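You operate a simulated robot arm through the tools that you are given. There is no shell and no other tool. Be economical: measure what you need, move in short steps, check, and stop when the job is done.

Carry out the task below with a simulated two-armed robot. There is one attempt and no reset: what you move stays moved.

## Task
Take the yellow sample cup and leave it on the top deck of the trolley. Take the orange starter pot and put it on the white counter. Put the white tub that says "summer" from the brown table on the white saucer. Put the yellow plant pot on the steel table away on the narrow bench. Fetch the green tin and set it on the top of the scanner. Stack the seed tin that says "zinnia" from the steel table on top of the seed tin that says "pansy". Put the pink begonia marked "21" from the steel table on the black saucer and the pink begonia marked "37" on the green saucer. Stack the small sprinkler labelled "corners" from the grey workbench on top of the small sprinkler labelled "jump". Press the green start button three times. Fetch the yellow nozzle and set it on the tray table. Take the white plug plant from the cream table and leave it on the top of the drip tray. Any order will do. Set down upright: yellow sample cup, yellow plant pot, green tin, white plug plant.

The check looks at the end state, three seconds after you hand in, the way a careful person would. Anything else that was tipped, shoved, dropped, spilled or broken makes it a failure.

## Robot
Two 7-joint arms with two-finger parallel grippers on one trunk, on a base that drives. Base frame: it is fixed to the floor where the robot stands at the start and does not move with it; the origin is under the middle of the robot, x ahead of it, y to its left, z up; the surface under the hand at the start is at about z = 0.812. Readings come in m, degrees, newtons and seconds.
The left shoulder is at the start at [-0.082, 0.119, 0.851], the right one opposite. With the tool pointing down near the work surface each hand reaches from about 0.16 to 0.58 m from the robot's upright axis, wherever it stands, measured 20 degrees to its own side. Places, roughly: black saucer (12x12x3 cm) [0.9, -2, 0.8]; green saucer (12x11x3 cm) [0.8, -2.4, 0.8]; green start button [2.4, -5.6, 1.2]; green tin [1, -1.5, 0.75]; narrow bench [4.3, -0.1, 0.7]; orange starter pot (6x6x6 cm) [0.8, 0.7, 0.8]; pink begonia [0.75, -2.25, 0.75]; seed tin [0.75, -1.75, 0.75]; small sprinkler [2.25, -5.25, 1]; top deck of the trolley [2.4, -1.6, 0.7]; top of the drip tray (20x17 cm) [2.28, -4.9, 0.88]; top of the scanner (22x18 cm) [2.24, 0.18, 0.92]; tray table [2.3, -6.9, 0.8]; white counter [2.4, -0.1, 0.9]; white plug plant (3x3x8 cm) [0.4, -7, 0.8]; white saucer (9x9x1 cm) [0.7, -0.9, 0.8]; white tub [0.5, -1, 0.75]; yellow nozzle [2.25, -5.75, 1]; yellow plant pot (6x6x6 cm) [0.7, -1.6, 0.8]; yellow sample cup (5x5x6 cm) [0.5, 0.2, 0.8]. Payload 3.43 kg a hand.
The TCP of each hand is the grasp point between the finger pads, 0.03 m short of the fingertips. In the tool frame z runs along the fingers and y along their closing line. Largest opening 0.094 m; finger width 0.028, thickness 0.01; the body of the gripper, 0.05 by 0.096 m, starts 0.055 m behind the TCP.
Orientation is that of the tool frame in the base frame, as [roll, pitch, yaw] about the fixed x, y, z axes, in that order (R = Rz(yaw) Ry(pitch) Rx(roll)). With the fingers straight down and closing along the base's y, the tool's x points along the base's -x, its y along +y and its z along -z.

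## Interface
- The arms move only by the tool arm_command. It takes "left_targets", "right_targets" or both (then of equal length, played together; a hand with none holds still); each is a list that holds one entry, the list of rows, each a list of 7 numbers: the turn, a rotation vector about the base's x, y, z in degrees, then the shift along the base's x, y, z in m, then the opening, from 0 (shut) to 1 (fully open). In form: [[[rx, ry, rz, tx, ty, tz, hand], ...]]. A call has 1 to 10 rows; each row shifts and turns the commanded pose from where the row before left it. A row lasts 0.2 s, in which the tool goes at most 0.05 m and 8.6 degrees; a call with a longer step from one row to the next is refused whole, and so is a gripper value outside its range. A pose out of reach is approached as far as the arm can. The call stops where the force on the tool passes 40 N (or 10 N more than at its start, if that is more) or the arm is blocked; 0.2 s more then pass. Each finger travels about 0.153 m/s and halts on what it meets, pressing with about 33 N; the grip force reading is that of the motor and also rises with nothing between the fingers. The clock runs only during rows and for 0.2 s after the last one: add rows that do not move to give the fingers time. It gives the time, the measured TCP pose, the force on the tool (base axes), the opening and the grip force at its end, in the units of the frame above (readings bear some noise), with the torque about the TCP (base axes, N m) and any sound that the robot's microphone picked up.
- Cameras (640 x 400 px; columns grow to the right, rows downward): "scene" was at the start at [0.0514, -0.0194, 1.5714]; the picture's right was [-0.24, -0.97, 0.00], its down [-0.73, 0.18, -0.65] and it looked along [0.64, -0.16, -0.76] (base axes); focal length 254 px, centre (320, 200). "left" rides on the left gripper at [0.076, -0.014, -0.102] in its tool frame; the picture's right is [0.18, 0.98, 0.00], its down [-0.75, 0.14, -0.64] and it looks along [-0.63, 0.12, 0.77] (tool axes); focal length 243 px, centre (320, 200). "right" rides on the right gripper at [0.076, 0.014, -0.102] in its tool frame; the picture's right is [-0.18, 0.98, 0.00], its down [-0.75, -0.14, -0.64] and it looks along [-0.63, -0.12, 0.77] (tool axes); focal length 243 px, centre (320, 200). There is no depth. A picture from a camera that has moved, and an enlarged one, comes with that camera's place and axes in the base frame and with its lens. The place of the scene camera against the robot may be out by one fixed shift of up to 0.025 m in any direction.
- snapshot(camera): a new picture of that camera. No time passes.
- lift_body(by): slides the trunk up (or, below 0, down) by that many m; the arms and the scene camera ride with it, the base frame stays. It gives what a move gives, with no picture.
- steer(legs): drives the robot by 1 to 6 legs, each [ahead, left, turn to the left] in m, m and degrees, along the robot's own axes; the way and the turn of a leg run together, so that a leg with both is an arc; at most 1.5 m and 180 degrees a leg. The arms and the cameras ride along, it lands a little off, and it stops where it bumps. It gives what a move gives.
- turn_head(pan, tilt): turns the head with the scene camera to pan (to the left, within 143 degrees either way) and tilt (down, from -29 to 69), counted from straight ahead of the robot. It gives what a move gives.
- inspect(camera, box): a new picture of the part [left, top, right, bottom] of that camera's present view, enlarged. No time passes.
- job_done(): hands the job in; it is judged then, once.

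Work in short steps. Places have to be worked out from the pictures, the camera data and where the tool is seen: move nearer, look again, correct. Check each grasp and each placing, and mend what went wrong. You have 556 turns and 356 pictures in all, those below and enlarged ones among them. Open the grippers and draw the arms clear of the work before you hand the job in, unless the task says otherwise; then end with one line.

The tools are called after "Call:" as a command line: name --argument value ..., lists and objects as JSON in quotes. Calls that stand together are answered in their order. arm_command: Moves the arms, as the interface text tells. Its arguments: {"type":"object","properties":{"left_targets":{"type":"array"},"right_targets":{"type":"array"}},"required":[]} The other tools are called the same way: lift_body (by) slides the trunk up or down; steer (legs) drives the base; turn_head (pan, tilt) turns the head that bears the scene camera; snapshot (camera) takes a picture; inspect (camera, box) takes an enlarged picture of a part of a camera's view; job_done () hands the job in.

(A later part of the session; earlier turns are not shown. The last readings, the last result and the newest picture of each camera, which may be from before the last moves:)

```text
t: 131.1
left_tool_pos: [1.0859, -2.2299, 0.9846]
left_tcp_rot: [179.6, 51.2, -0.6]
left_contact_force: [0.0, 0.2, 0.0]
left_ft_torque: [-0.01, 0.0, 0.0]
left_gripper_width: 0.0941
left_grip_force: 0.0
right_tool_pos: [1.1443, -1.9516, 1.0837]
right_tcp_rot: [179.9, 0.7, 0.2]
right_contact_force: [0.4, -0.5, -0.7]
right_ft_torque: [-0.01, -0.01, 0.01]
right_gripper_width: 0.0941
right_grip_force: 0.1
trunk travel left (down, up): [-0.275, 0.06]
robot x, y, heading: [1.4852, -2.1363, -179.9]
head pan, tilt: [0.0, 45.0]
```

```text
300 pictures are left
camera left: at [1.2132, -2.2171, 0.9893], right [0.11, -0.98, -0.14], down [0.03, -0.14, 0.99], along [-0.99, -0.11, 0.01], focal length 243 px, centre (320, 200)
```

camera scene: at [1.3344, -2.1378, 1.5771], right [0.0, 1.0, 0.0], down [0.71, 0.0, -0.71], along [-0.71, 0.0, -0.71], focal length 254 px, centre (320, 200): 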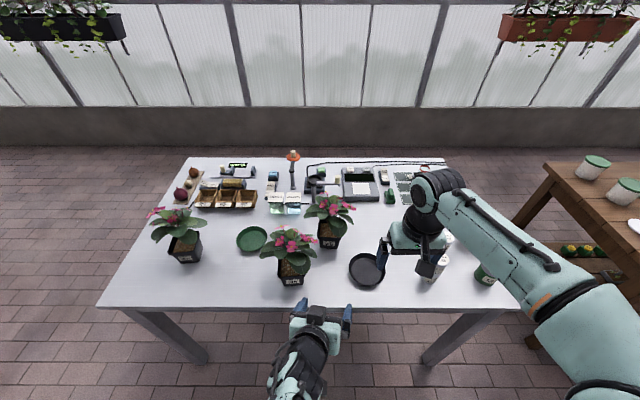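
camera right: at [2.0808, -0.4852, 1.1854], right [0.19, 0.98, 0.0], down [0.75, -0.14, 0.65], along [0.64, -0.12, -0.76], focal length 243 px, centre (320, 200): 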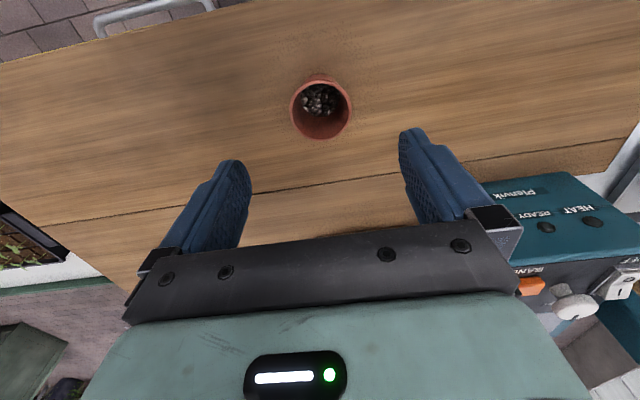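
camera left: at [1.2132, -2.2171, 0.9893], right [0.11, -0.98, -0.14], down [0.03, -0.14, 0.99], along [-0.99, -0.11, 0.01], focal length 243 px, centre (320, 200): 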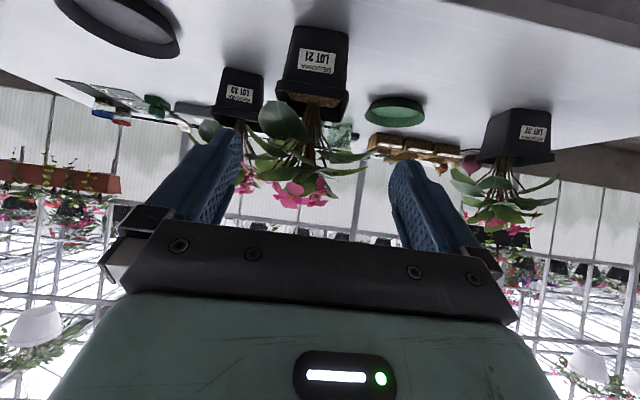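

LOT 21's rim is at z≈0.885, 7.9 cm wide, centred at y≈−2.223. I'll tilt a further 9°, lower to TCP z≈0.85 still short of the pot, and look.

Call:
arm_command --left_targets '[[[0, 4.5, 0, -0.01, 0.003, -0.03, 1], [0, 4.5, 0, -0.01, 0.003, -0.03, 1], [0, 0, 0.5, -0.01, 0, -0.035, 1], [0, 0, 0, 0, 0, -0.035, 1]]]'

Call:
snapshot --camera "left"

Call:
snapshot --camera "scene"

```text
t: 132.1
left_tool_pos: [1.0554, -2.2241, 0.8543]
left_tcp_rot: [179.7, 60.2, -0.2]
left_contact_force: [1.1, -0.2, -0.4]
left_ft_torque: [0.03, 0.0, -0.02]
left_gripper_width: 0.0943
left_grip_force: 0.1
right_tool_pos: [1.1436, -1.9512, 1.0829]
right_tcp_rot: [-179.9, 0.7, 0.0]
right_contact_force: [0.7, 0.9, 0.3]
right_ft_torque: [-0.01, -0.02, -0.01]
right_gripper_width: 0.0942
right_grip_force: 0.0
trunk travel left (down, up): [-0.275, 0.06]
robot x, y, heading: [1.4804, -2.1384, -179.7]
head pan, tilt: [0.0, 45.0]
```

```text
299 pictures are left
camera left: at [1.1818, -2.2091, 0.8393], right [0.09, -0.98, -0.16], down [0.18, -0.14, 0.97], along [-0.98, -0.12, 0.17], focal length 243 px, centre (320, 200)
```

left: 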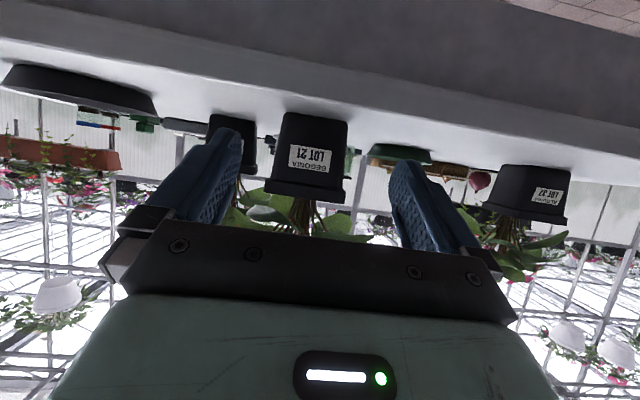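

```text
298 pictures are left
camera scene: at [1.4634, -2.1369, 1.5772], right [0.0, 1.0, 0.0], down [0.71, 0.0, -0.71], along [-0.71, 0.0, -0.71], focal length 254 px, centre (320, 200)
```

scene: 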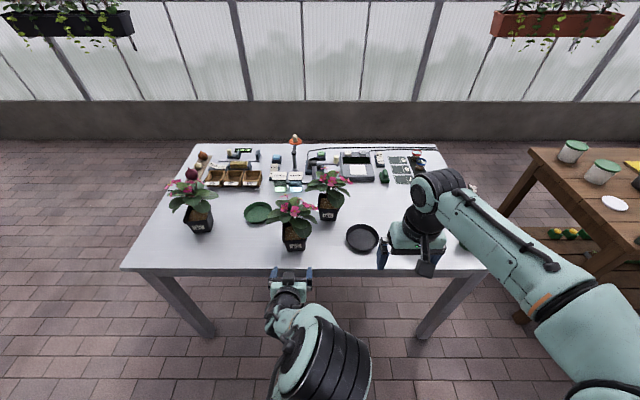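

The pot is centred between the fingers. I'll advance straight in at constant height and check before closing.

Call:
arm_command --left_targets '[[[0, 0, 0, -0.035, 0, -0.003, 1], [0, 0, 0, -0.035, 0, -0.003, 1], [0, 0, 0, -0.035, 0.001, -0.002, 1]]]'

Call:
snapshot --camera "left"

```text
t: 132.9
left_tool_pos: [0.9505, -2.225, 0.8427]
left_tcp_rot: [179.6, 60.2, -0.2]
left_contact_force: [-0.5, -0.4, 0.2]
left_ft_torque: [-0.01, -0.01, 0.03]
left_gripper_width: 0.094
left_grip_force: 0.1
right_tool_pos: [1.1432, -1.9516, 1.0836]
right_tcp_rot: [180.0, 0.7, 0.2]
right_contact_force: [-1.1, 0.4, 0.2]
right_ft_torque: [-0.02, 0.01, 0.0]
right_gripper_width: 0.094
right_grip_force: 0.3
trunk travel left (down, up): [-0.275, 0.06]
robot x, y, heading: [1.4847, -2.1369, -179.9]
head pan, tilt: [0.0, 45.0]
```

```text
297 pictures are left
camera left: at [1.0772, -2.2104, 0.8287], right [0.09, -0.98, -0.16], down [0.18, -0.14, 0.97], along [-0.98, -0.12, 0.17], focal length 243 px, centre (320, 200)
```

left: 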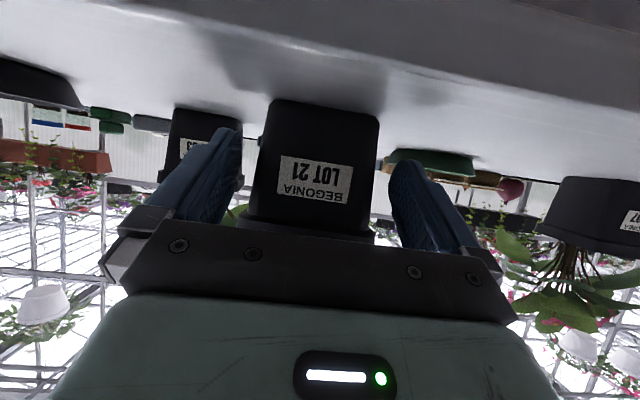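

Clearance is even on both sides. I'll advance the last 4 cm slowly and close.

Call:
arm_command --left_targets '[[[0, 0, 0, -0.015, 0.001, 0, 1], [0, 0, 0, -0.015, 0.001, 0, 1], [0, 0, 0, -0.012, 0, 0, 1], [0, 0, 0, 0, 0, 0, 0.5], [0, 0, 0, 0, 0, 0, 0.3], [0, 0, 0, 0, 0, 0, 0.3]]]'

Call:
snapshot --camera "left"

Call:
inspect --camera "scene" --box '[230, 140, 400, 290]'

```text
t: 134.3
left_tool_pos: [0.908, -2.2225, 0.8456]
left_tcp_rot: [179.5, 60.1, -0.3]
left_contact_force: [-0.6, 0.7, -0.3]
left_ft_torque: [-0.08, 0.07, -0.01]
left_gripper_width: 0.0867
left_grip_force: 32.9
right_tool_pos: [1.145, -1.9531, 1.0828]
right_tcp_rot: [179.9, 0.8, 0.1]
right_contact_force: [0.4, -1.0, 0.2]
right_ft_torque: [-0.01, -0.01, 0.02]
right_gripper_width: 0.0942
right_grip_force: 0.1
trunk travel left (down, up): [-0.275, 0.06]
robot x, y, heading: [1.4848, -2.1365, -180.0]
head pan, tilt: [0.0, 45.0]
```

```text
296 pictures are left
camera left: at [1.0351, -2.2082, 0.8297], right [0.09, -0.98, -0.16], down [0.18, -0.14, 0.97], along [-0.98, -0.12, 0.17], focal length 243 px, centre (320, 200)
```

left: 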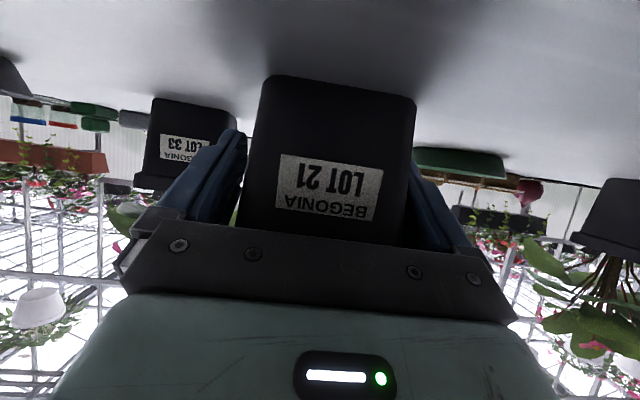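

```text
2.67 times, centred on (315, 215) of scene
camera zoom: at [1.4637, -2.1372, 1.5772], right [0.0, 1.0, 0.0], down [0.71, 0.0, -0.71], along [-0.71, 0.0, -0.71], focal length 678 px, centre (333, 160)
```

zoom: 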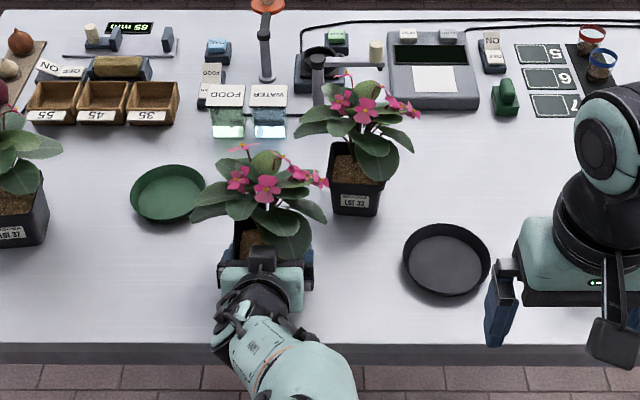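

It's gripped at 86.7 mm, which is the rim. I'll lift 3 cm and check.

Call:
arm_command --left_targets '[[[0, 0, 0, 0, 0, 0.01, 0.3], [0, 0, 0, 0, 0, 0.01, 0.3], [0, 0, 0, 0, 0, 0.015, 0.3]]]'

Call:
snapshot --camera "left"

```text
t: 135.1
left_tool_pos: [0.9076, -2.222, 0.881]
left_tcp_rot: [179.5, 60.2, -0.3]
left_contact_force: [-0.1, -0.1, -2.3]
left_ft_torque: [0.04, 0.0, 0.0]
left_gripper_width: 0.0871
left_grip_force: 33.1
right_tool_pos: [1.1449, -1.9524, 1.0831]
right_tcp_rot: [-180.0, 0.8, 0.2]
right_contact_force: [-0.3, 0.3, -0.4]
right_ft_torque: [0.03, -0.01, -0.01]
right_gripper_width: 0.0941
right_grip_force: 0.1
trunk travel left (down, up): [-0.275, 0.06]
robot x, y, heading: [1.481, -2.1378, -179.8]
head pan, tilt: [0.0, 45.0]
```

```text
294 pictures are left
camera left: at [1.0353, -2.2076, 0.8655], right [0.09, -0.98, -0.16], down [0.18, -0.14, 0.97], along [-0.98, -0.12, 0.17], focal length 243 px, centre (320, 200)
```

left: 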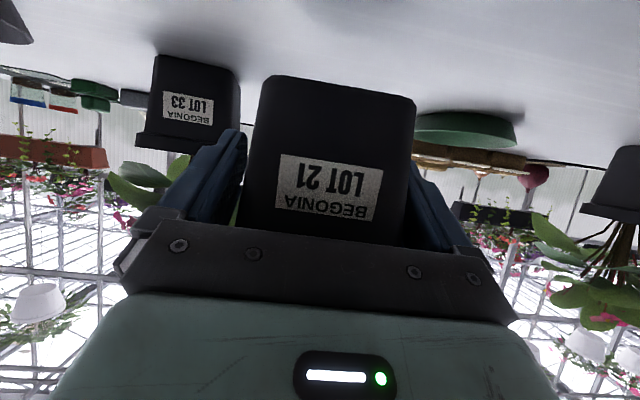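

Held rigidly. Before moving it I'll measure the black saucer with the right hand camera.

Call:
snapshot --camera "right"

```text
293 pictures are left
camera right: at [1.2219, -1.9661, 1.1856], right [-0.18, -0.98, 0.0], down [-0.75, 0.14, 0.65], along [-0.64, 0.12, -0.76], focal length 243 px, centre (320, 200)
```

right: 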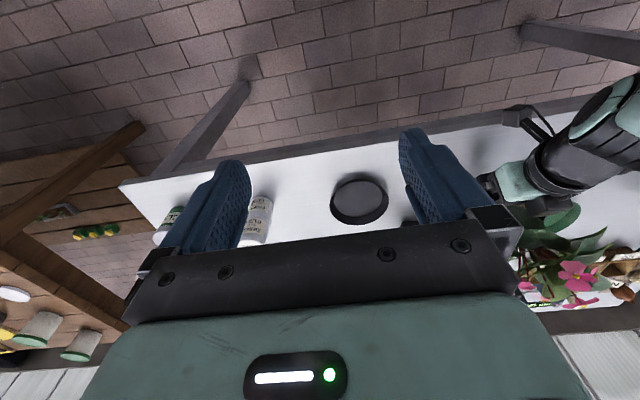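

Saucer centre is at (0.887, −1.987) and the table edge at x≈1.023. I'll move the right hand well aside while pulling the plant back and up.

Call:
arm_command --left_targets '[[[0, 0, 0, 0, 0, 0.03, 0.3], [0, 0, 0, 0.03, 0, 0.02, 0.3], [0, 0, 0, 0.035, 0, 0.01, 0.3], [0, 0, 0, 0.035, 0, 0, 0.3], [0, 0, 0, 0.02, 0, 0, 0.3], [0, 0, 0, 0, 0, 0, 0.3], [0, 0, 0, 0, 0, 0, 0.3]]]' --right_targets '[[[0, 0, 0, 0.0, 0.045, 0, 1], [0, 0, 0, 0, 0.045, 0, 1], [0, 0, 0, 0, 0.045, 0, 1], [0, 0, 0, 0, 0.045, 0, 1], [0, 0, 0, 0, 0.045, 0, 1], [0, 0, 0, 0, 0.045, 0, 1], [0, 0, 0, 0, 0.03, 0, 1]]]'

```text
t: 136.7
left_tool_pos: [1.0269, -2.2203, 0.9407]
left_tcp_rot: [179.5, 60.2, -0.4]
left_contact_force: [0.5, -0.2, -2.1]
left_ft_torque: [0.0, -0.02, 0.01]
left_gripper_width: 0.0868
left_grip_force: 33.2
right_tool_pos: [1.1446, -1.6523, 1.0839]
right_tcp_rot: [179.9, 0.8, 0.2]
right_contact_force: [0.5, -0.9, -0.1]
right_ft_torque: [0.0, -0.02, 0.02]
right_gripper_width: 0.094
right_grip_force: 0.0
trunk travel left (down, up): [-0.275, 0.06]
robot x, y, heading: [1.482, -2.1389, -179.7]
head pan, tilt: [0.0, 45.0]
```

I'll slide the whole robot 0.235 m to its right so the plant lines up with the saucer.

Call:
steer --legs '[[0, -0.235, 0]]'

Call:
snapshot --camera "left"

Call:
snapshot --camera "scene"

```text
t: 139.4
left_tool_pos: [1.0254, -1.9884, 0.9419]
left_tcp_rot: [179.5, 60.2, -0.3]
left_contact_force: [-0.3, 0.4, -2.4]
left_ft_torque: [0.01, 0.0, -0.02]
left_gripper_width: 0.0868
left_grip_force: 33.0
right_tool_pos: [1.1452, -1.4205, 1.0832]
right_tcp_rot: [-180.0, 0.8, 0.2]
right_contact_force: [0.4, -0.3, -0.7]
right_ft_torque: [0.02, 0.0, -0.05]
right_gripper_width: 0.0942
right_grip_force: 0.0
trunk travel left (down, up): [-0.275, 0.06]
robot x, y, heading: [1.4835, -1.908, -179.9]
head pan, tilt: [0.0, 45.0]
```

```text
292 pictures are left
camera left: at [1.1529, -1.9753, 0.9258], right [0.09, -0.98, -0.16], down [0.18, -0.14, 0.97], along [-0.98, -0.12, 0.17], focal length 243 px, centre (320, 200)
```

left: 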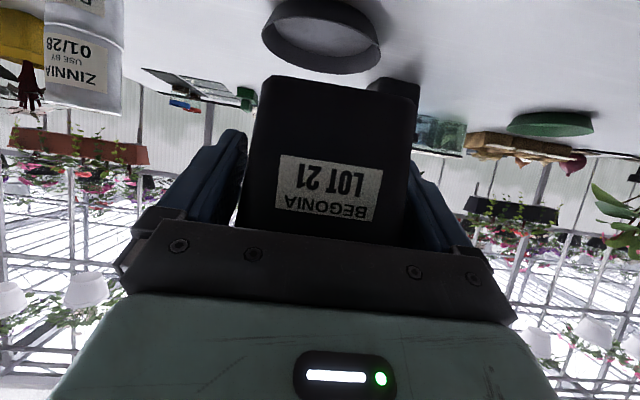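

```text
291 pictures are left
camera scene: at [1.4626, -1.9051, 1.5772], right [0.0, 1.0, 0.0], down [0.71, 0.0, -0.71], along [-0.71, 0.0, -0.71], focal length 254 px, centre (320, 200)
```

scene: 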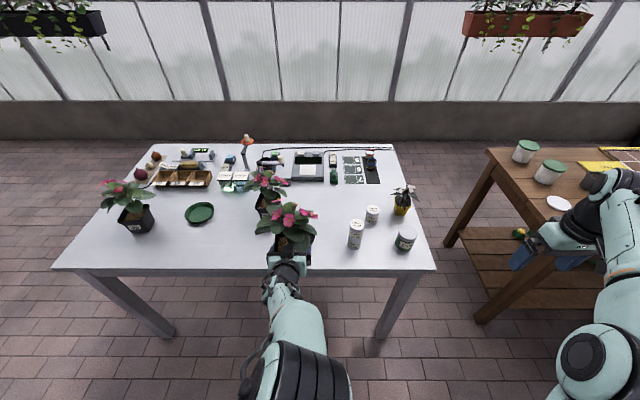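

I'll move in over the saucer at this height and check the overlap from the hand camera.

Call:
arm_command --left_targets '[[[0, 0, 0, -0.03, 0.001, 0, 0.3], [0, 0, 0, -0.03, 0.001, 0, 0.3], [0, 0, 0, -0.03, 0, -0.01, 0.3], [0, 0, 0, -0.02, 0, -0.02, 0.3], [0, 0, 0, 0, 0, -0.015, 0.3]]]'

Call:
snapshot --camera "left"

Call:
inspect --camera "scene" --box '[220, 140, 390, 290]'

```text
t: 140.6
left_tool_pos: [0.9159, -1.9877, 0.8954]
left_tcp_rot: [179.5, 60.0, -0.2]
left_contact_force: [0.5, -0.1, -2.6]
left_ft_torque: [0.0, -0.05, 0.03]
left_gripper_width: 0.0867
left_grip_force: 32.6
right_tool_pos: [1.1434, -1.4214, 1.0823]
right_tcp_rot: [180.0, 0.8, 0.0]
right_contact_force: [0.6, 0.4, 0.0]
right_ft_torque: [-0.02, -0.04, 0.02]
right_gripper_width: 0.0942
right_grip_force: 0.0
trunk travel left (down, up): [-0.275, 0.06]
robot x, y, heading: [1.4821, -1.9068, -179.6]
head pan, tilt: [0.0, 45.0]
```

```text
290 pictures are left
camera left: at [1.043, -1.9736, 0.8807], right [0.09, -0.98, -0.16], down [0.18, -0.14, 0.97], along [-0.98, -0.12, 0.17], focal length 243 px, centre (320, 200)
```

left: 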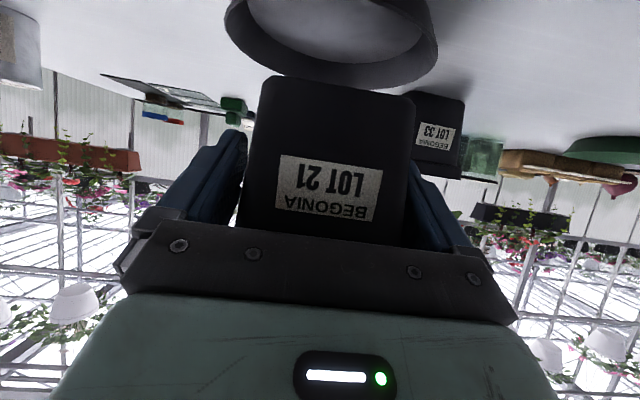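

```text
2.67 times, centred on (305, 215) of scene
camera zoom: at [1.4627, -1.9052, 1.5772], right [0.0, 1.0, 0.0], down [0.71, 0.0, -0.71], along [-0.71, 0.0, -0.71], focal length 678 px, centre (360, 160)
```

zoom: 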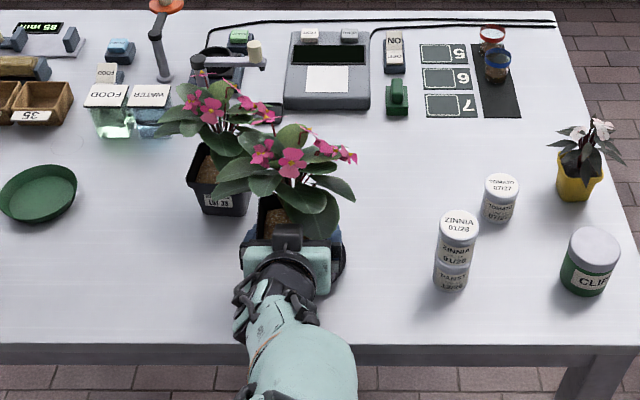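

The pot looks well placed within the saucer. I'll lower slowly: contact near TCP 0.85 means it seated inside, near 0.875 means it hit the rim.

Call:
arm_command --left_targets '[[[0, 0, 0, 0.001, 0.002, -0.01, 0.3], [0, 0, 0, 0, 0, -0.008, 0.3], [0, 0, 0, 0, 0, -0.006, 0.3], [0, 0, 0, 0, 0, -0.006, 0.3]]]'

Call:
snapshot --camera "left"

```text
t: 141.6
left_tool_pos: [0.9168, -1.9864, 0.8662]
left_tcp_rot: [179.5, 60.2, -0.2]
left_contact_force: [0.2, -0.6, -1.0]
left_ft_torque: [0.01, -0.02, -0.04]
left_gripper_width: 0.0866
left_grip_force: 33.1
right_tool_pos: [1.1438, -1.421, 1.0833]
right_tcp_rot: [179.9, 0.8, 0.1]
right_contact_force: [0.9, 0.5, 0.6]
right_ft_torque: [-0.01, 0.0, 0.01]
right_gripper_width: 0.0939
right_grip_force: 0.1
trunk travel left (down, up): [-0.275, 0.06]
robot x, y, heading: [1.4792, -1.9026, -179.7]
head pan, tilt: [0.0, 45.0]
```

```text
288 pictures are left
camera left: at [1.0438, -1.9716, 0.8508], right [0.09, -0.98, -0.16], down [0.18, -0.14, 0.97], along [-0.98, -0.12, 0.17], focal length 243 px, centre (320, 200)
```

left: 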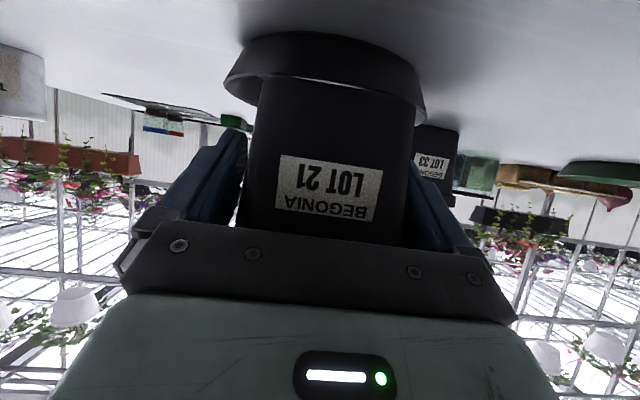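

The base has gone inside the saucer wall. I'll nudge 4 mm toward +y and continue down to contact.

Call:
arm_command --left_targets '[[[0, 0, 0, 0, 0.004, -0.003, 0.3], [0, 0, 0, 0, 0, -0.005, 0.3], [0, 0, 0, 0, 0, -0.004, 0.3], [0, 0, 0, 0, 0, -0.003, 0.3], [0, 0, 0, 0, 0, -0.003, 0.3]]]'

Call:
snapshot --camera "left"

```text
t: 142.8
left_tool_pos: [0.9169, -1.9823, 0.8519]
left_tcp_rot: [179.6, 60.6, -0.3]
left_contact_force: [5.3, -4.7, 33.2]
left_ft_torque: [-0.53, -0.7, 0.0]
left_gripper_width: 0.084
left_grip_force: 32.8
right_tool_pos: [1.1463, -1.4221, 1.0843]
right_tcp_rot: [179.9, 0.9, 0.2]
right_contact_force: [-0.3, -0.5, -0.1]
right_ft_torque: [-0.01, 0.0, 0.01]
right_gripper_width: 0.0941
right_grip_force: 0.1
trunk travel left (down, up): [-0.275, 0.06]
robot x, y, heading: [1.4818, -1.9046, -179.8]
head pan, tilt: [0.0, 45.0]
```

```text
287 pictures are left
camera left: at [1.0448, -1.9677, 0.836], right [0.09, -0.98, -0.16], down [0.19, -0.14, 0.97], along [-0.98, -0.12, 0.17], focal length 243 px, centre (320, 200)
```

left: 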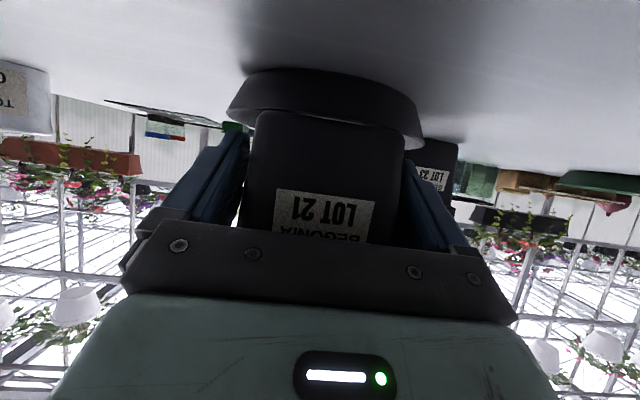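

Seated: the contact came at the floor height and the fingers slid slightly on the pot. I'll open and withdraw straight back.

Call:
arm_command --left_targets '[[[0, 0, 0, 0, 0, 0.002, 0.95], [0, 0, 0, 0, 0, 0, 1], [0, 0, 0, 0, 0, 0, 1], [0, 0, 0, 0.015, 0, 0, 1], [0, 0, 0, 0.02, 0, 0, 1], [0, 0, 0, 0.03, 0, 0, 1], [0, 0, 0, 0.04, 0, 0, 1], [0, 0, 0, 0.04, 0, 0.02, 1]]]'

Call:
snapshot --camera "left"

Call:
inspect --camera "scene" --box '[200, 140, 370, 290]'

```text
t: 144.6
left_tool_pos: [1.063, -1.9813, 0.8698]
left_tcp_rot: [179.6, 60.2, -0.2]
left_contact_force: [0.5, 0.6, 0.4]
left_ft_torque: [-0.01, 0.02, 0.03]
left_gripper_width: 0.094
left_grip_force: 0.0
right_tool_pos: [1.1454, -1.4221, 1.0826]
right_tcp_rot: [-180.0, 0.7, 0.2]
right_contact_force: [-0.4, 0.0, -0.1]
right_ft_torque: [0.02, 0.04, 0.02]
right_gripper_width: 0.0938
right_grip_force: 0.1
trunk travel left (down, up): [-0.275, 0.06]
robot x, y, heading: [1.4784, -1.9024, -179.8]
head pan, tilt: [0.0, 45.0]
```

```text
286 pictures are left
camera left: at [1.1904, -1.9674, 0.8547], right [0.09, -0.98, -0.16], down [0.18, -0.14, 0.97], along [-0.98, -0.12, 0.17], focal length 243 px, centre (320, 200)
```

left: 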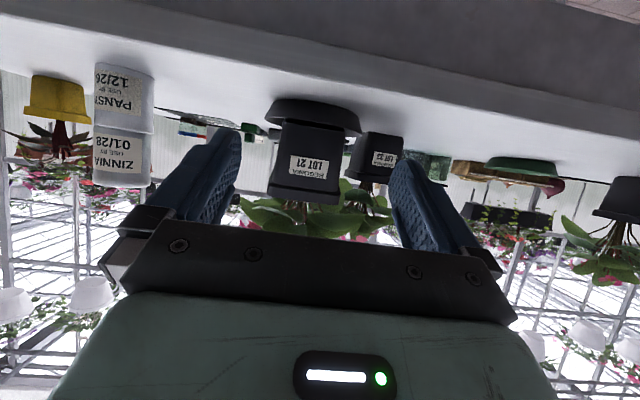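

```text
2.67 times, centred on (285, 215) of scene
camera zoom: at [1.464, -1.9054, 1.5772], right [0.0, 1.0, 0.0], down [0.71, 0.0, -0.71], along [-0.71, 0.0, -0.71], focal length 678 px, centre (413, 160)
```

zoom: 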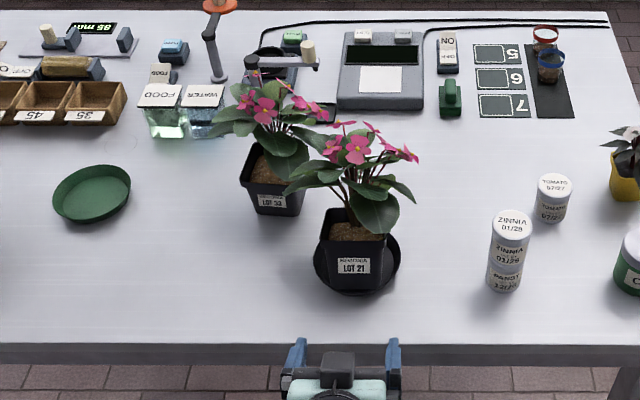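

LOT 21 stands upright in the black saucer. I'll withdraw a little more and slide left to LOT 37.

Call:
arm_command --left_targets '[[[0, 0, 0, 0.02, 0, 0.02, 1], [0, 0, 0, 0.02, 0, 0.02, 1]]]'

Call:
steer --legs '[[0, 0.61, 0]]'

Call:
snapshot --camera "left"

Call:
snapshot --camera "scene"

```text
t: 145.2
left_tool_pos: [1.1038, -1.9825, 0.9094]
left_tcp_rot: [179.4, 60.1, -0.2]
left_contact_force: [-0.4, -0.1, 0.0]
left_ft_torque: [-0.01, 0.02, -0.02]
left_gripper_width: 0.094
left_grip_force: 0.1
right_tool_pos: [1.1422, -1.4216, 1.0829]
right_tcp_rot: [-180.0, 0.7, 0.2]
right_contact_force: [-0.1, 1.1, 0.7]
right_ft_torque: [0.03, 0.02, 0.01]
right_gripper_width: 0.0939
right_grip_force: 0.1
trunk travel left (down, up): [-0.275, 0.06]
robot x, y, heading: [1.4808, -1.9021, -179.7]
head pan, tilt: [0.0, 45.0]
```

```text
t: 150.9
left_tool_pos: [1.1045, -2.5801, 0.9091]
left_tcp_rot: [179.4, 60.2, -0.2]
left_contact_force: [0.1, -0.6, 0.6]
left_ft_torque: [-0.02, 0.0, -0.01]
left_gripper_width: 0.0939
left_grip_force: 0.1
right_tool_pos: [1.1464, -2.0204, 1.0828]
right_tcp_rot: [180.0, 0.8, 0.2]
right_contact_force: [0.0, -0.3, 0.9]
right_ft_torque: [-0.02, -0.02, -0.02]
right_gripper_width: 0.094
right_grip_force: 0.1
trunk travel left (down, up): [-0.275, 0.06]
robot x, y, heading: [1.4803, -2.5054, -179.7]
head pan, tilt: [0.0, 45.0]
```

```text
284 pictures are left
camera left: at [1.2321, -2.5669, 0.895], right [0.09, -0.98, -0.16], down [0.18, -0.14, 0.97], along [-0.98, -0.12, 0.17], focal length 243 px, centre (320, 200)
```

left: 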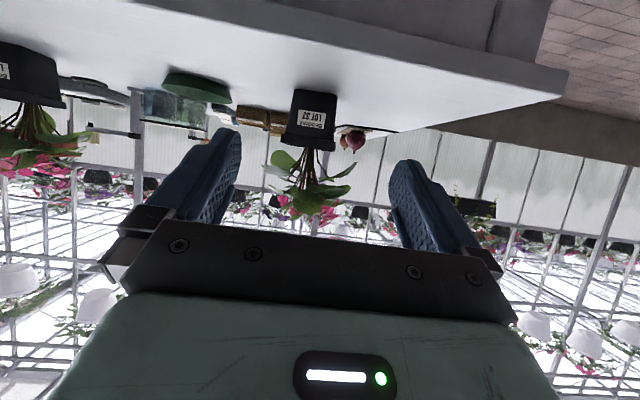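

```text
283 pictures are left
camera scene: at [1.4653, -2.5044, 1.5772], right [0.0, 1.0, 0.0], down [0.71, 0.0, -0.71], along [-0.71, 0.0, -0.71], focal length 254 px, centre (320, 200)
```

scene: 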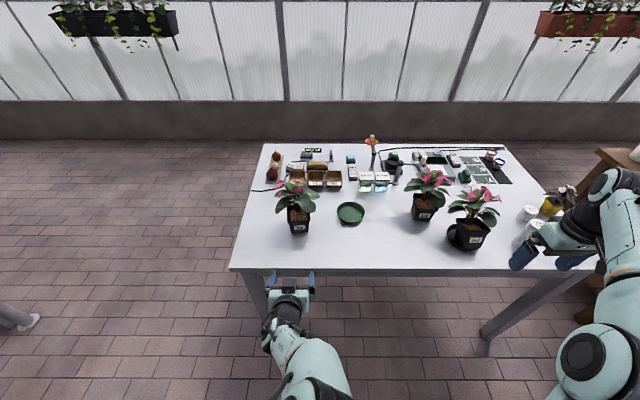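

LOT 37's rim is centred at y≈−2.582 with pot centre x≈0.815; the green saucer is near (0.76, −2.378). I'll drive 6 cm closer and lower the hand to grasp height.

Call:
steer --legs '[[0.06, 0, 0]]'

Call:
arm_command --left_targets '[[[0, 0, 0, -0.02, -0.001, -0.03, 1], [0, 0, 0, -0.035, -0.001, -0.02, 1], [0, 0, 0, -0.035, 0, -0.013, 1], [0, 0, 0, -0.03, 0, 0, 1]]]'

Call:
snapshot --camera "left"

```text
t: 151.9
left_tool_pos: [1.044, -2.5812, 0.9093]
left_tcp_rot: [179.5, 60.2, -0.3]
left_contact_force: [-0.3, -0.1, 0.2]
left_ft_torque: [0.02, -0.02, 0.02]
left_gripper_width: 0.0939
left_grip_force: 0.1
right_tool_pos: [1.0865, -2.0202, 1.0829]
right_tcp_rot: [180.0, 0.7, 0.1]
right_contact_force: [0.0, 0.3, 0.0]
right_ft_torque: [0.01, -0.04, 0.0]
right_gripper_width: 0.0943
right_grip_force: 0.1
trunk travel left (down, up): [-0.275, 0.06]
robot x, y, heading: [1.4202, -2.5013, -179.8]
head pan, tilt: [0.0, 45.0]
```

```text
t: 152.9
left_tool_pos: [0.9243, -2.5827, 0.8473]
left_tcp_rot: [179.6, 60.1, -0.4]
left_contact_force: [-0.1, 0.0, 1.0]
left_ft_torque: [0.04, -0.02, 0.0]
left_gripper_width: 0.0938
left_grip_force: 0.2
right_tool_pos: [1.0866, -2.0205, 1.0833]
right_tcp_rot: [180.0, 0.7, 0.1]
right_contact_force: [-0.2, -0.6, 0.5]
right_ft_torque: [0.03, -0.01, -0.01]
right_gripper_width: 0.0938
right_grip_force: 0.0
trunk travel left (down, up): [-0.275, 0.06]
robot x, y, heading: [1.4252, -2.5042, -179.8]
head pan, tilt: [0.0, 45.0]
```

```text
282 pictures are left
camera left: at [1.0518, -2.5685, 0.8319], right [0.09, -0.98, -0.16], down [0.18, -0.14, 0.97], along [-0.98, -0.12, 0.17], focal length 243 px, centre (320, 200)
```

left: 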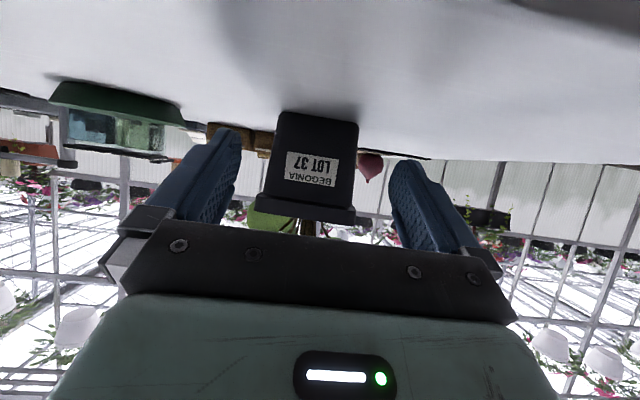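

Comparing rim widths puts LOT 37's centre near x≈0.79. I'll advance to TCP x≈0.85 first, then look again.

Call:
arm_command --left_targets '[[[0, 0, 0, -0.03, 0, 0, 1], [0, 0, 0, -0.03, 0, 0, 1], [0, 0, 0, -0.014, 0, 0, 1]]]'

Call:
snapshot --camera "left"

```text
t: 153.7
left_tool_pos: [0.8501, -2.5853, 0.848]
left_tcp_rot: [179.6, 60.1, -0.2]
left_contact_force: [-0.4, 1.0, -0.4]
left_ft_torque: [0.0, 0.03, 0.02]
left_gripper_width: 0.0938
left_grip_force: 0.0
right_tool_pos: [1.0874, -2.0209, 1.0824]
right_tcp_rot: [-180.0, 0.9, 0.1]
right_contact_force: [0.3, -0.3, -0.6]
right_ft_torque: [0.03, 0.02, -0.02]
right_gripper_width: 0.094
right_grip_force: 0.2
trunk travel left (down, up): [-0.275, 0.06]
robot x, y, heading: [1.4227, -2.5015, -179.9]
head pan, tilt: [0.0, 45.0]
```

```text
281 pictures are left
camera left: at [0.9767, -2.5692, 0.832], right [0.09, -0.98, -0.16], down [0.18, -0.14, 0.97], along [-0.98, -0.12, 0.17], focal length 243 px, centre (320, 200)
```

left: 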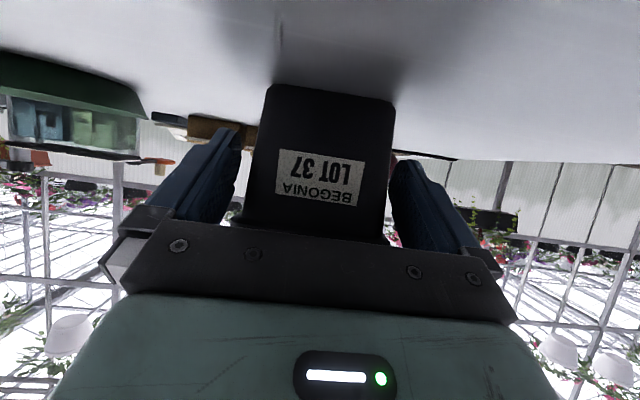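

Label size indicates 2.2 cm more to match the earlier successful grasp. I'll advance, close and lift slightly.

Call:
arm_command --left_targets '[[[0, 0, 0, -0.012, 0.001, 0, 1], [0, 0, 0, -0.01, 0.001, 0, 1], [0, 0, 0, 0, 0, 0, 0.5], [0, 0, 0, 0, 0, 0, 0.3], [0, 0, 0, 0, 0, 0, 0.3], [0, 0, 0, 0, 0, 0.01, 0.3], [0, 0, 0, 0, 0, 0.015, 0.3], [0, 0, 0, 0, 0, 0.015, 0.3]]]'

Call:
snapshot --camera "left"

```text
t: 155.5
left_tool_pos: [0.8288, -2.5805, 0.8872]
left_tcp_rot: [179.5, 60.1, -0.4]
left_contact_force: [0.5, -0.3, -3.1]
left_ft_torque: [0.0, -0.06, -0.03]
left_gripper_width: 0.0877
left_grip_force: 32.7
right_tool_pos: [1.087, -2.0221, 1.0836]
right_tcp_rot: [180.0, 0.8, 0.1]
right_contact_force: [-0.4, 0.4, 0.4]
right_ft_torque: [0.02, 0.0, 0.02]
right_gripper_width: 0.0941
right_grip_force: 0.0
trunk travel left (down, up): [-0.275, 0.06]
robot x, y, heading: [1.4255, -2.5023, -179.9]
head pan, tilt: [0.0, 45.0]
```

```text
280 pictures are left
camera left: at [0.9555, -2.5668, 0.8722], right [0.09, -0.98, -0.15], down [0.18, -0.14, 0.97], along [-0.98, -0.12, 0.17], focal length 243 px, centre (320, 200)
```

left: 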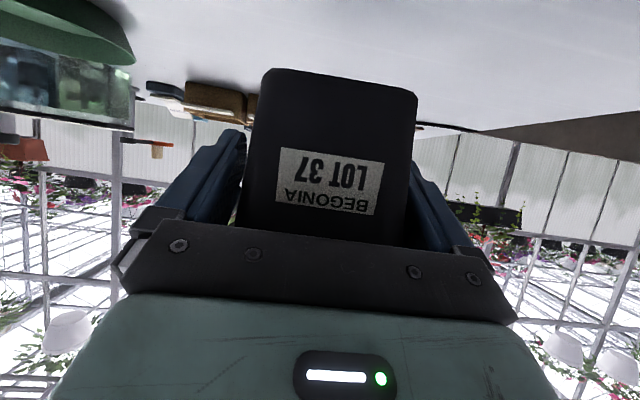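

Held. I'll raise and pull back, then slide right 0.2 m to the green saucer.

Call:
arm_command --left_targets '[[[0, 0, 0, 0.01, 0, 0.03, 0.3], [0, 0, 0, 0.03, 0, 0.02, 0.3], [0, 0, 0, 0.03, 0, 0.01, 0.3]]]'

Call:
steer --legs '[[0, -0.203, 0]]'

Call:
snapshot --camera "left"

```text
t: 156.3
left_tool_pos: [0.8996, -2.5796, 0.9464]
left_tcp_rot: [179.3, 60.1, -0.3]
left_contact_force: [0.2, 0.2, -2.8]
left_ft_torque: [-0.02, -0.01, 0.01]
left_gripper_width: 0.0874
left_grip_force: 33.4
right_tool_pos: [1.0873, -2.0203, 1.0828]
right_tcp_rot: [-179.9, 0.7, 0.2]
right_contact_force: [-0.3, -0.1, -0.3]
right_ft_torque: [0.0, 0.0, 0.03]
right_gripper_width: 0.0939
right_grip_force: 0.0
trunk travel left (down, up): [-0.275, 0.06]
robot x, y, heading: [1.4216, -2.5049, -179.5]
head pan, tilt: [0.0, 45.0]
```

```text
t: 158.7
left_tool_pos: [0.8988, -2.3737, 0.9455]
left_tcp_rot: [179.5, 60.0, -0.1]
left_contact_force: [0.3, 0.0, -2.4]
left_ft_torque: [0.0, -0.02, 0.0]
left_gripper_width: 0.0873
left_grip_force: 33.0
right_tool_pos: [1.0859, -1.8145, 1.0826]
right_tcp_rot: [180.0, 0.8, 0.2]
right_contact_force: [0.8, -0.5, 0.0]
right_ft_torque: [0.0, 0.02, 0.01]
right_gripper_width: 0.0941
right_grip_force: 0.3
trunk travel left (down, up): [-0.275, 0.06]
robot x, y, heading: [1.4191, -2.298, -179.9]
head pan, tilt: [0.0, 45.0]
```

```text
279 pictures are left
camera left: at [1.0249, -2.3606, 0.9309], right [0.1, -0.98, -0.16], down [0.18, -0.14, 0.97], along [-0.98, -0.12, 0.17], focal length 243 px, centre (320, 200)
```

left: 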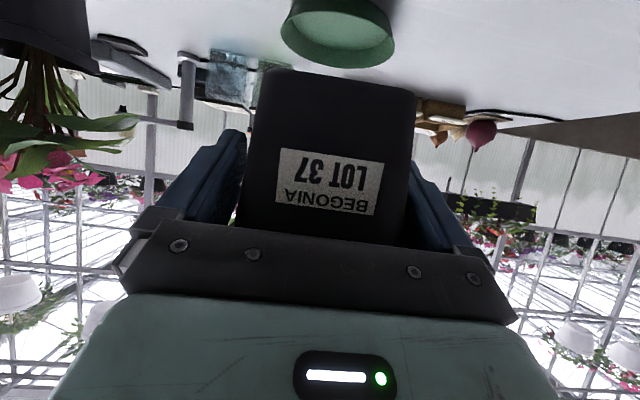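

Green saucer looks to be at about (0.762, −2.383). I'll move in over it and compare with the earlier picture geometry.

Call:
arm_command --left_targets '[[[0, 0, 0, -0.03, -0.003, 0, 0.3], [0, 0, 0, -0.03, -0.003, 0, 0.3], [0, 0, 0, -0.03, -0.002, -0.01, 0.3], [0, 0, 0, -0.018, 0, -0.02, 0.3], [0, 0, 0, 0, 0, -0.017, 0.3]]]'

Call:
snapshot --camera "left"

```text
t: 159.9
left_tool_pos: [0.7889, -2.3809, 0.8978]
left_tcp_rot: [179.4, 60.0, -0.4]
left_contact_force: [0.1, -0.2, -1.4]
left_ft_torque: [0.04, -0.04, -0.01]
left_gripper_width: 0.0873
left_grip_force: 33.3
right_tool_pos: [1.085, -1.8148, 1.0833]
right_tcp_rot: [-179.9, 0.7, 0.1]
right_contact_force: [0.1, 0.5, -0.1]
right_ft_torque: [0.01, 0.02, 0.02]
right_gripper_width: 0.0939
right_grip_force: 0.0
trunk travel left (down, up): [-0.275, 0.06]
robot x, y, heading: [1.4199, -2.2971, -179.7]
head pan, tilt: [0.0, 45.0]
```

```text
278 pictures are left
camera left: at [0.9164, -2.3674, 0.883], right [0.09, -0.98, -0.15], down [0.18, -0.14, 0.97], along [-0.98, -0.12, 0.17], focal length 243 px, centre (320, 200)
```

left: 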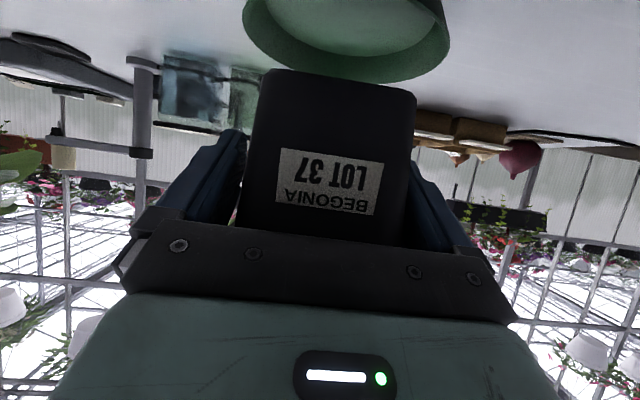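

The geometry matches the earlier placement within a few millimetres. I'll lower gradually.

Call:
arm_command --left_targets '[[[0, 0, 0, -0.003, -0.002, -0.01, 0.3], [0, 0, 0, 0, 0, -0.01, 0.3], [0, 0, 0, 0, 0, -0.008, 0.3]]]'

Call:
snapshot --camera "left"

```text
t: 160.7
left_tool_pos: [0.7968, -2.3804, 0.8722]
left_tcp_rot: [179.4, 60.1, -0.2]
left_contact_force: [-0.6, 0.3, -3.0]
left_ft_torque: [-0.01, -0.01, 0.0]
left_gripper_width: 0.0876
left_grip_force: 33.0
left hand out of reach, approached as far as the arm can: row 1, 2
right_tool_pos: [1.0859, -1.816, 1.082]
right_tcp_rot: [180.0, 0.9, 0.2]
right_contact_force: [-1.0, 0.2, -0.9]
right_ft_torque: [0.02, -0.01, 0.05]
right_gripper_width: 0.0944
right_grip_force: 0.0
trunk travel left (down, up): [-0.275, 0.06]
robot x, y, heading: [1.4235, -2.3018, -180.0]
head pan, tilt: [0.0, 45.0]
```

```text
277 pictures are left
camera left: at [0.9235, -2.3659, 0.8568], right [0.09, -0.98, -0.16], down [0.18, -0.14, 0.97], along [-0.98, -0.12, 0.17], focal length 243 px, centre (320, 200)
```

left: 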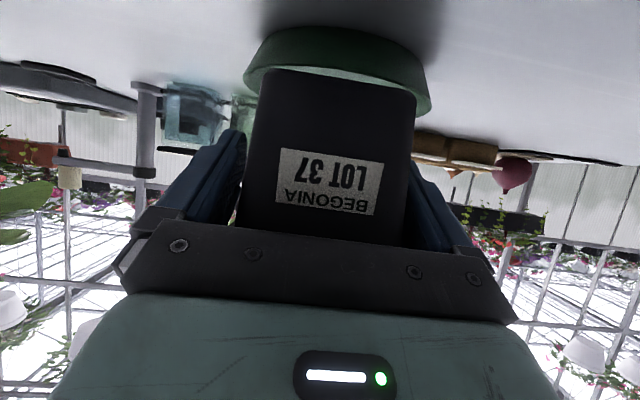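

The arm ran out of reach, so the pot is about 1–2 cm short and close to the saucer's front rim. I'll raise, drive 4 cm closer and recheck.

Call:
arm_command --left_targets '[[[0, 0, 0, 0, 0, 0.02, 0.3], [0, 0, 0, 0.03, 0, 0.01, 0.3], [0, 0, 0, 0.01, 0, 0, 0.3]]]'

Call:
steer --legs '[[0.05, 0, 0]]'

Call:
snapshot --camera "left"

```text
t: 161.5
left_tool_pos: [0.8343, -2.3805, 0.9012]
left_tcp_rot: [179.6, 60.0, -0.1]
left_contact_force: [0.4, 0.0, -1.2]
left_ft_torque: [0.0, -0.04, -0.03]
left_gripper_width: 0.0873
left_grip_force: 32.9
right_tool_pos: [1.0854, -1.8147, 1.0826]
right_tcp_rot: [-179.9, 0.8, 0.3]
right_contact_force: [0.2, 0.4, -0.4]
right_ft_torque: [0.0, 0.0, 0.0]
right_gripper_width: 0.0941
right_grip_force: 0.1
trunk travel left (down, up): [-0.275, 0.06]
robot x, y, heading: [1.4245, -2.297, -179.9]
head pan, tilt: [0.0, 45.0]
```

```text
t: 162.4
left_tool_pos: [0.7854, -2.3796, 0.9006]
left_tcp_rot: [179.5, 60.2, -0.3]
left_contact_force: [-0.4, 0.4, -3.3]
left_ft_torque: [0.01, 0.01, 0.01]
left_gripper_width: 0.0875
left_grip_force: 32.9
right_tool_pos: [1.0353, -1.814, 1.0831]
right_tcp_rot: [180.0, 0.7, 0.1]
right_contact_force: [-0.5, -0.6, -0.4]
right_ft_torque: [0.03, -0.04, -0.01]
right_gripper_width: 0.094
right_grip_force: 0.1
trunk travel left (down, up): [-0.275, 0.06]
robot x, y, heading: [1.3747, -2.3008, -179.8]
head pan, tilt: [0.0, 45.0]
```

```text
276 pictures are left
camera left: at [0.9124, -2.3655, 0.8861], right [0.09, -0.98, -0.16], down [0.18, -0.14, 0.97], along [-0.98, -0.12, 0.17], focal length 243 px, centre (320, 200)
```

left: 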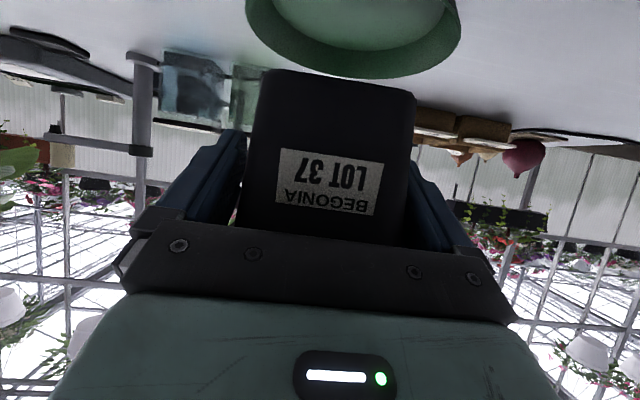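

Now aligned in depth. I'll shift 5 mm toward −y and lower partway.

Call:
arm_command --left_targets '[[[0, 0, 0, -0.001, -0.005, -0.01, 0.3], [0, 0, 0, 0, 0, -0.012, 0.3], [0, 0, 0, 0, 0, -0.01, 0.3]]]'

Call:
snapshot --camera "left"

```text
t: 163.2
left_tool_pos: [0.7865, -2.3831, 0.8706]
left_tcp_rot: [179.4, 60.2, -0.3]
left_contact_force: [0.2, 0.4, -2.6]
left_ft_torque: [-0.01, -0.02, 0.01]
left_gripper_width: 0.0871
left_grip_force: 33.1
right_tool_pos: [1.0363, -1.8142, 1.0838]
right_tcp_rot: [179.9, 0.8, 0.1]
right_contact_force: [0.4, -0.1, -0.4]
right_ft_torque: [0.03, 0.01, 0.03]
right_gripper_width: 0.0939
right_grip_force: 0.2
trunk travel left (down, up): [-0.275, 0.06]
robot x, y, heading: [1.373, -2.3011, -179.8]
head pan, tilt: [0.0, 45.0]
```

```text
275 pictures are left
camera left: at [0.9122, -2.37, 0.855], right [0.09, -0.98, -0.16], down [0.18, -0.14, 0.97], along [-0.98, -0.12, 0.17], focal length 243 px, centre (320, 200)
```

left: 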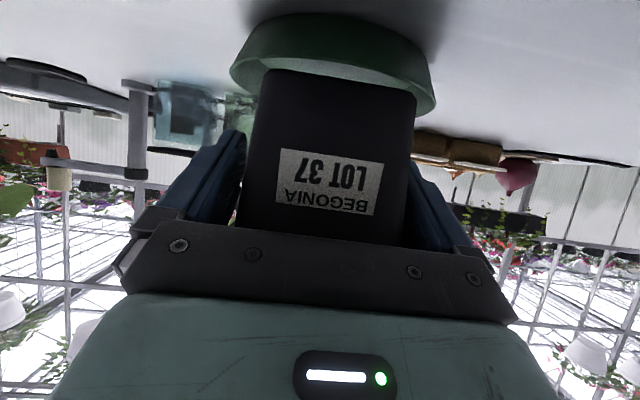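

The base sits right over the saucer opening. I'll lower in small steps watching for early contact.

Call:
arm_command --left_targets '[[[0, 0, 0, 0, 0, -0.004, 0.3], [0, 0, 0, 0, 0, -0.004, 0.3]]]'

Call:
snapshot --camera "left"

```text
t: 163.8
left_tool_pos: [0.7859, -2.3832, 0.8656]
left_tcp_rot: [179.6, 60.5, -0.2]
left_contact_force: [0.5, 1.1, 17.6]
left_ft_torque: [-0.03, -0.47, 0.08]
left_gripper_width: 0.0873
left_grip_force: 33.1
right_tool_pos: [1.0387, -1.8138, 1.0836]
right_tcp_rot: [180.0, 0.8, 0.2]
right_contact_force: [0.5, 0.4, 0.0]
right_ft_torque: [0.0, 0.0, 0.01]
right_gripper_width: 0.0939
right_grip_force: 0.0
trunk travel left (down, up): [-0.275, 0.06]
robot x, y, heading: [1.3753, -2.2987, -179.8]
head pan, tilt: [0.0, 45.0]
```

```text
274 pictures are left
camera left: at [0.9124, -2.3693, 0.8494], right [0.09, -0.98, -0.16], down [0.19, -0.14, 0.97], along [-0.98, -0.12, 0.17], focal length 243 px, centre (320, 200)
```

left: 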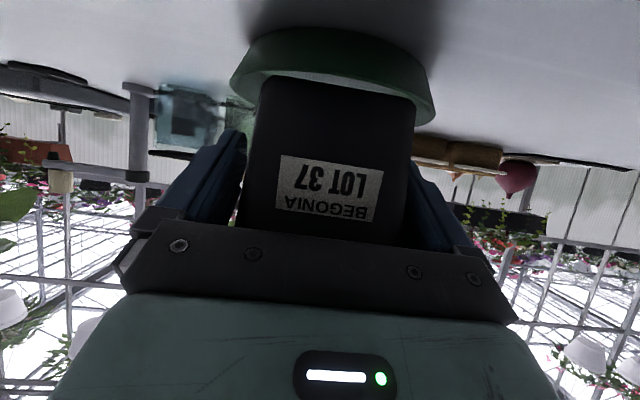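

The torque shows the pot's front edge landing on the near rim. I'll raise, shift 1.5 cm further in and lower again.

Call:
arm_command --left_targets '[[[0, 0, 0, 0, 0, 0.012, 0.3], [0, 0, 0, -0.008, 0, 0.004, 0.3], [0, 0, 0, -0.008, 0, 0, 0.3], [0, 0, 0, 0, 0, 0, 0.3]]]'

Call:
snapshot --camera "left"

```text
t: 164.8
left_tool_pos: [0.7684, -2.3847, 0.8767]
left_tcp_rot: [179.5, 60.1, -0.5]
left_contact_force: [0.8, 0.1, -3.6]
left_ft_torque: [-0.03, -0.04, 0.04]
left_gripper_width: 0.0865
left_grip_force: 33.0
right_tool_pos: [1.037, -1.8139, 1.0833]
right_tcp_rot: [-180.0, 0.7, 0.1]
right_contact_force: [1.1, -0.4, -0.3]
right_ft_torque: [-0.02, 0.03, 0.0]
right_gripper_width: 0.0939
right_grip_force: 0.0
trunk travel left (down, up): [-0.275, 0.06]
robot x, y, heading: [1.3746, -2.2989, -180.0]
head pan, tilt: [0.0, 45.0]
```

```text
273 pictures are left
camera left: at [0.8958, -2.3701, 0.8617], right [0.09, -0.98, -0.16], down [0.18, -0.14, 0.97], along [-0.98, -0.12, 0.17], focal length 243 px, centre (320, 200)
```

left: 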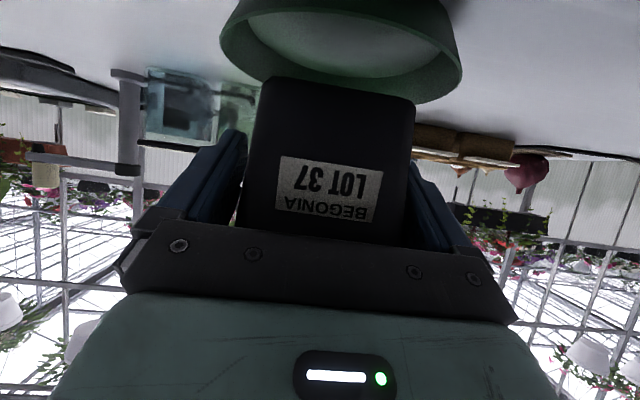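

The depth evidence is ambiguous, so I'll compare the pot and saucer directly from the scene camera.

Call:
turn_head --pan 10 --tilt 50

Call:
snapshot --camera "scene"

```text
t: 165.6
left_tool_pos: [0.7683, -2.3846, 0.8767]
left_tcp_rot: [179.5, 60.1, -0.3]
left_contact_force: [0.4, 0.2, -2.2]
left_ft_torque: [0.01, -0.05, -0.03]
left_gripper_width: 0.0867
left_grip_force: 32.5
right_tool_pos: [1.0368, -1.8148, 1.0836]
right_tcp_rot: [179.9, 0.9, 0.2]
right_contact_force: [-0.2, 0.7, 0.5]
right_ft_torque: [-0.01, -0.02, 0.0]
right_gripper_width: 0.094
right_grip_force: 0.1
trunk travel left (down, up): [-0.275, 0.06]
robot x, y, heading: [1.3717, -2.2961, -179.9]
head pan, tilt: [10.0, 50.0]
```

```text
272 pictures are left
camera scene: at [1.3605, -2.3118, 1.5703], right [-0.18, 0.98, 0.0], down [0.75, 0.14, -0.64], along [-0.63, -0.11, -0.77], focal length 254 px, centre (320, 200)
```

scene: 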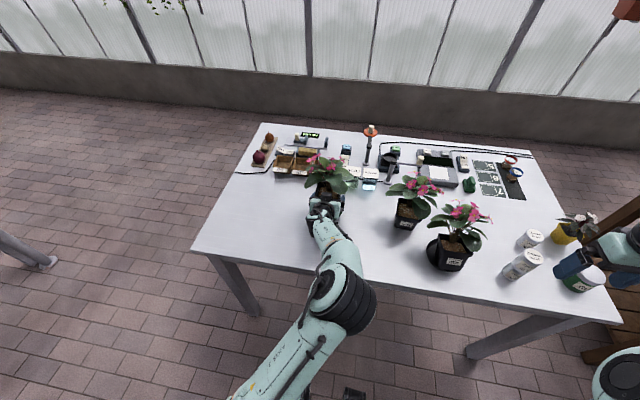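

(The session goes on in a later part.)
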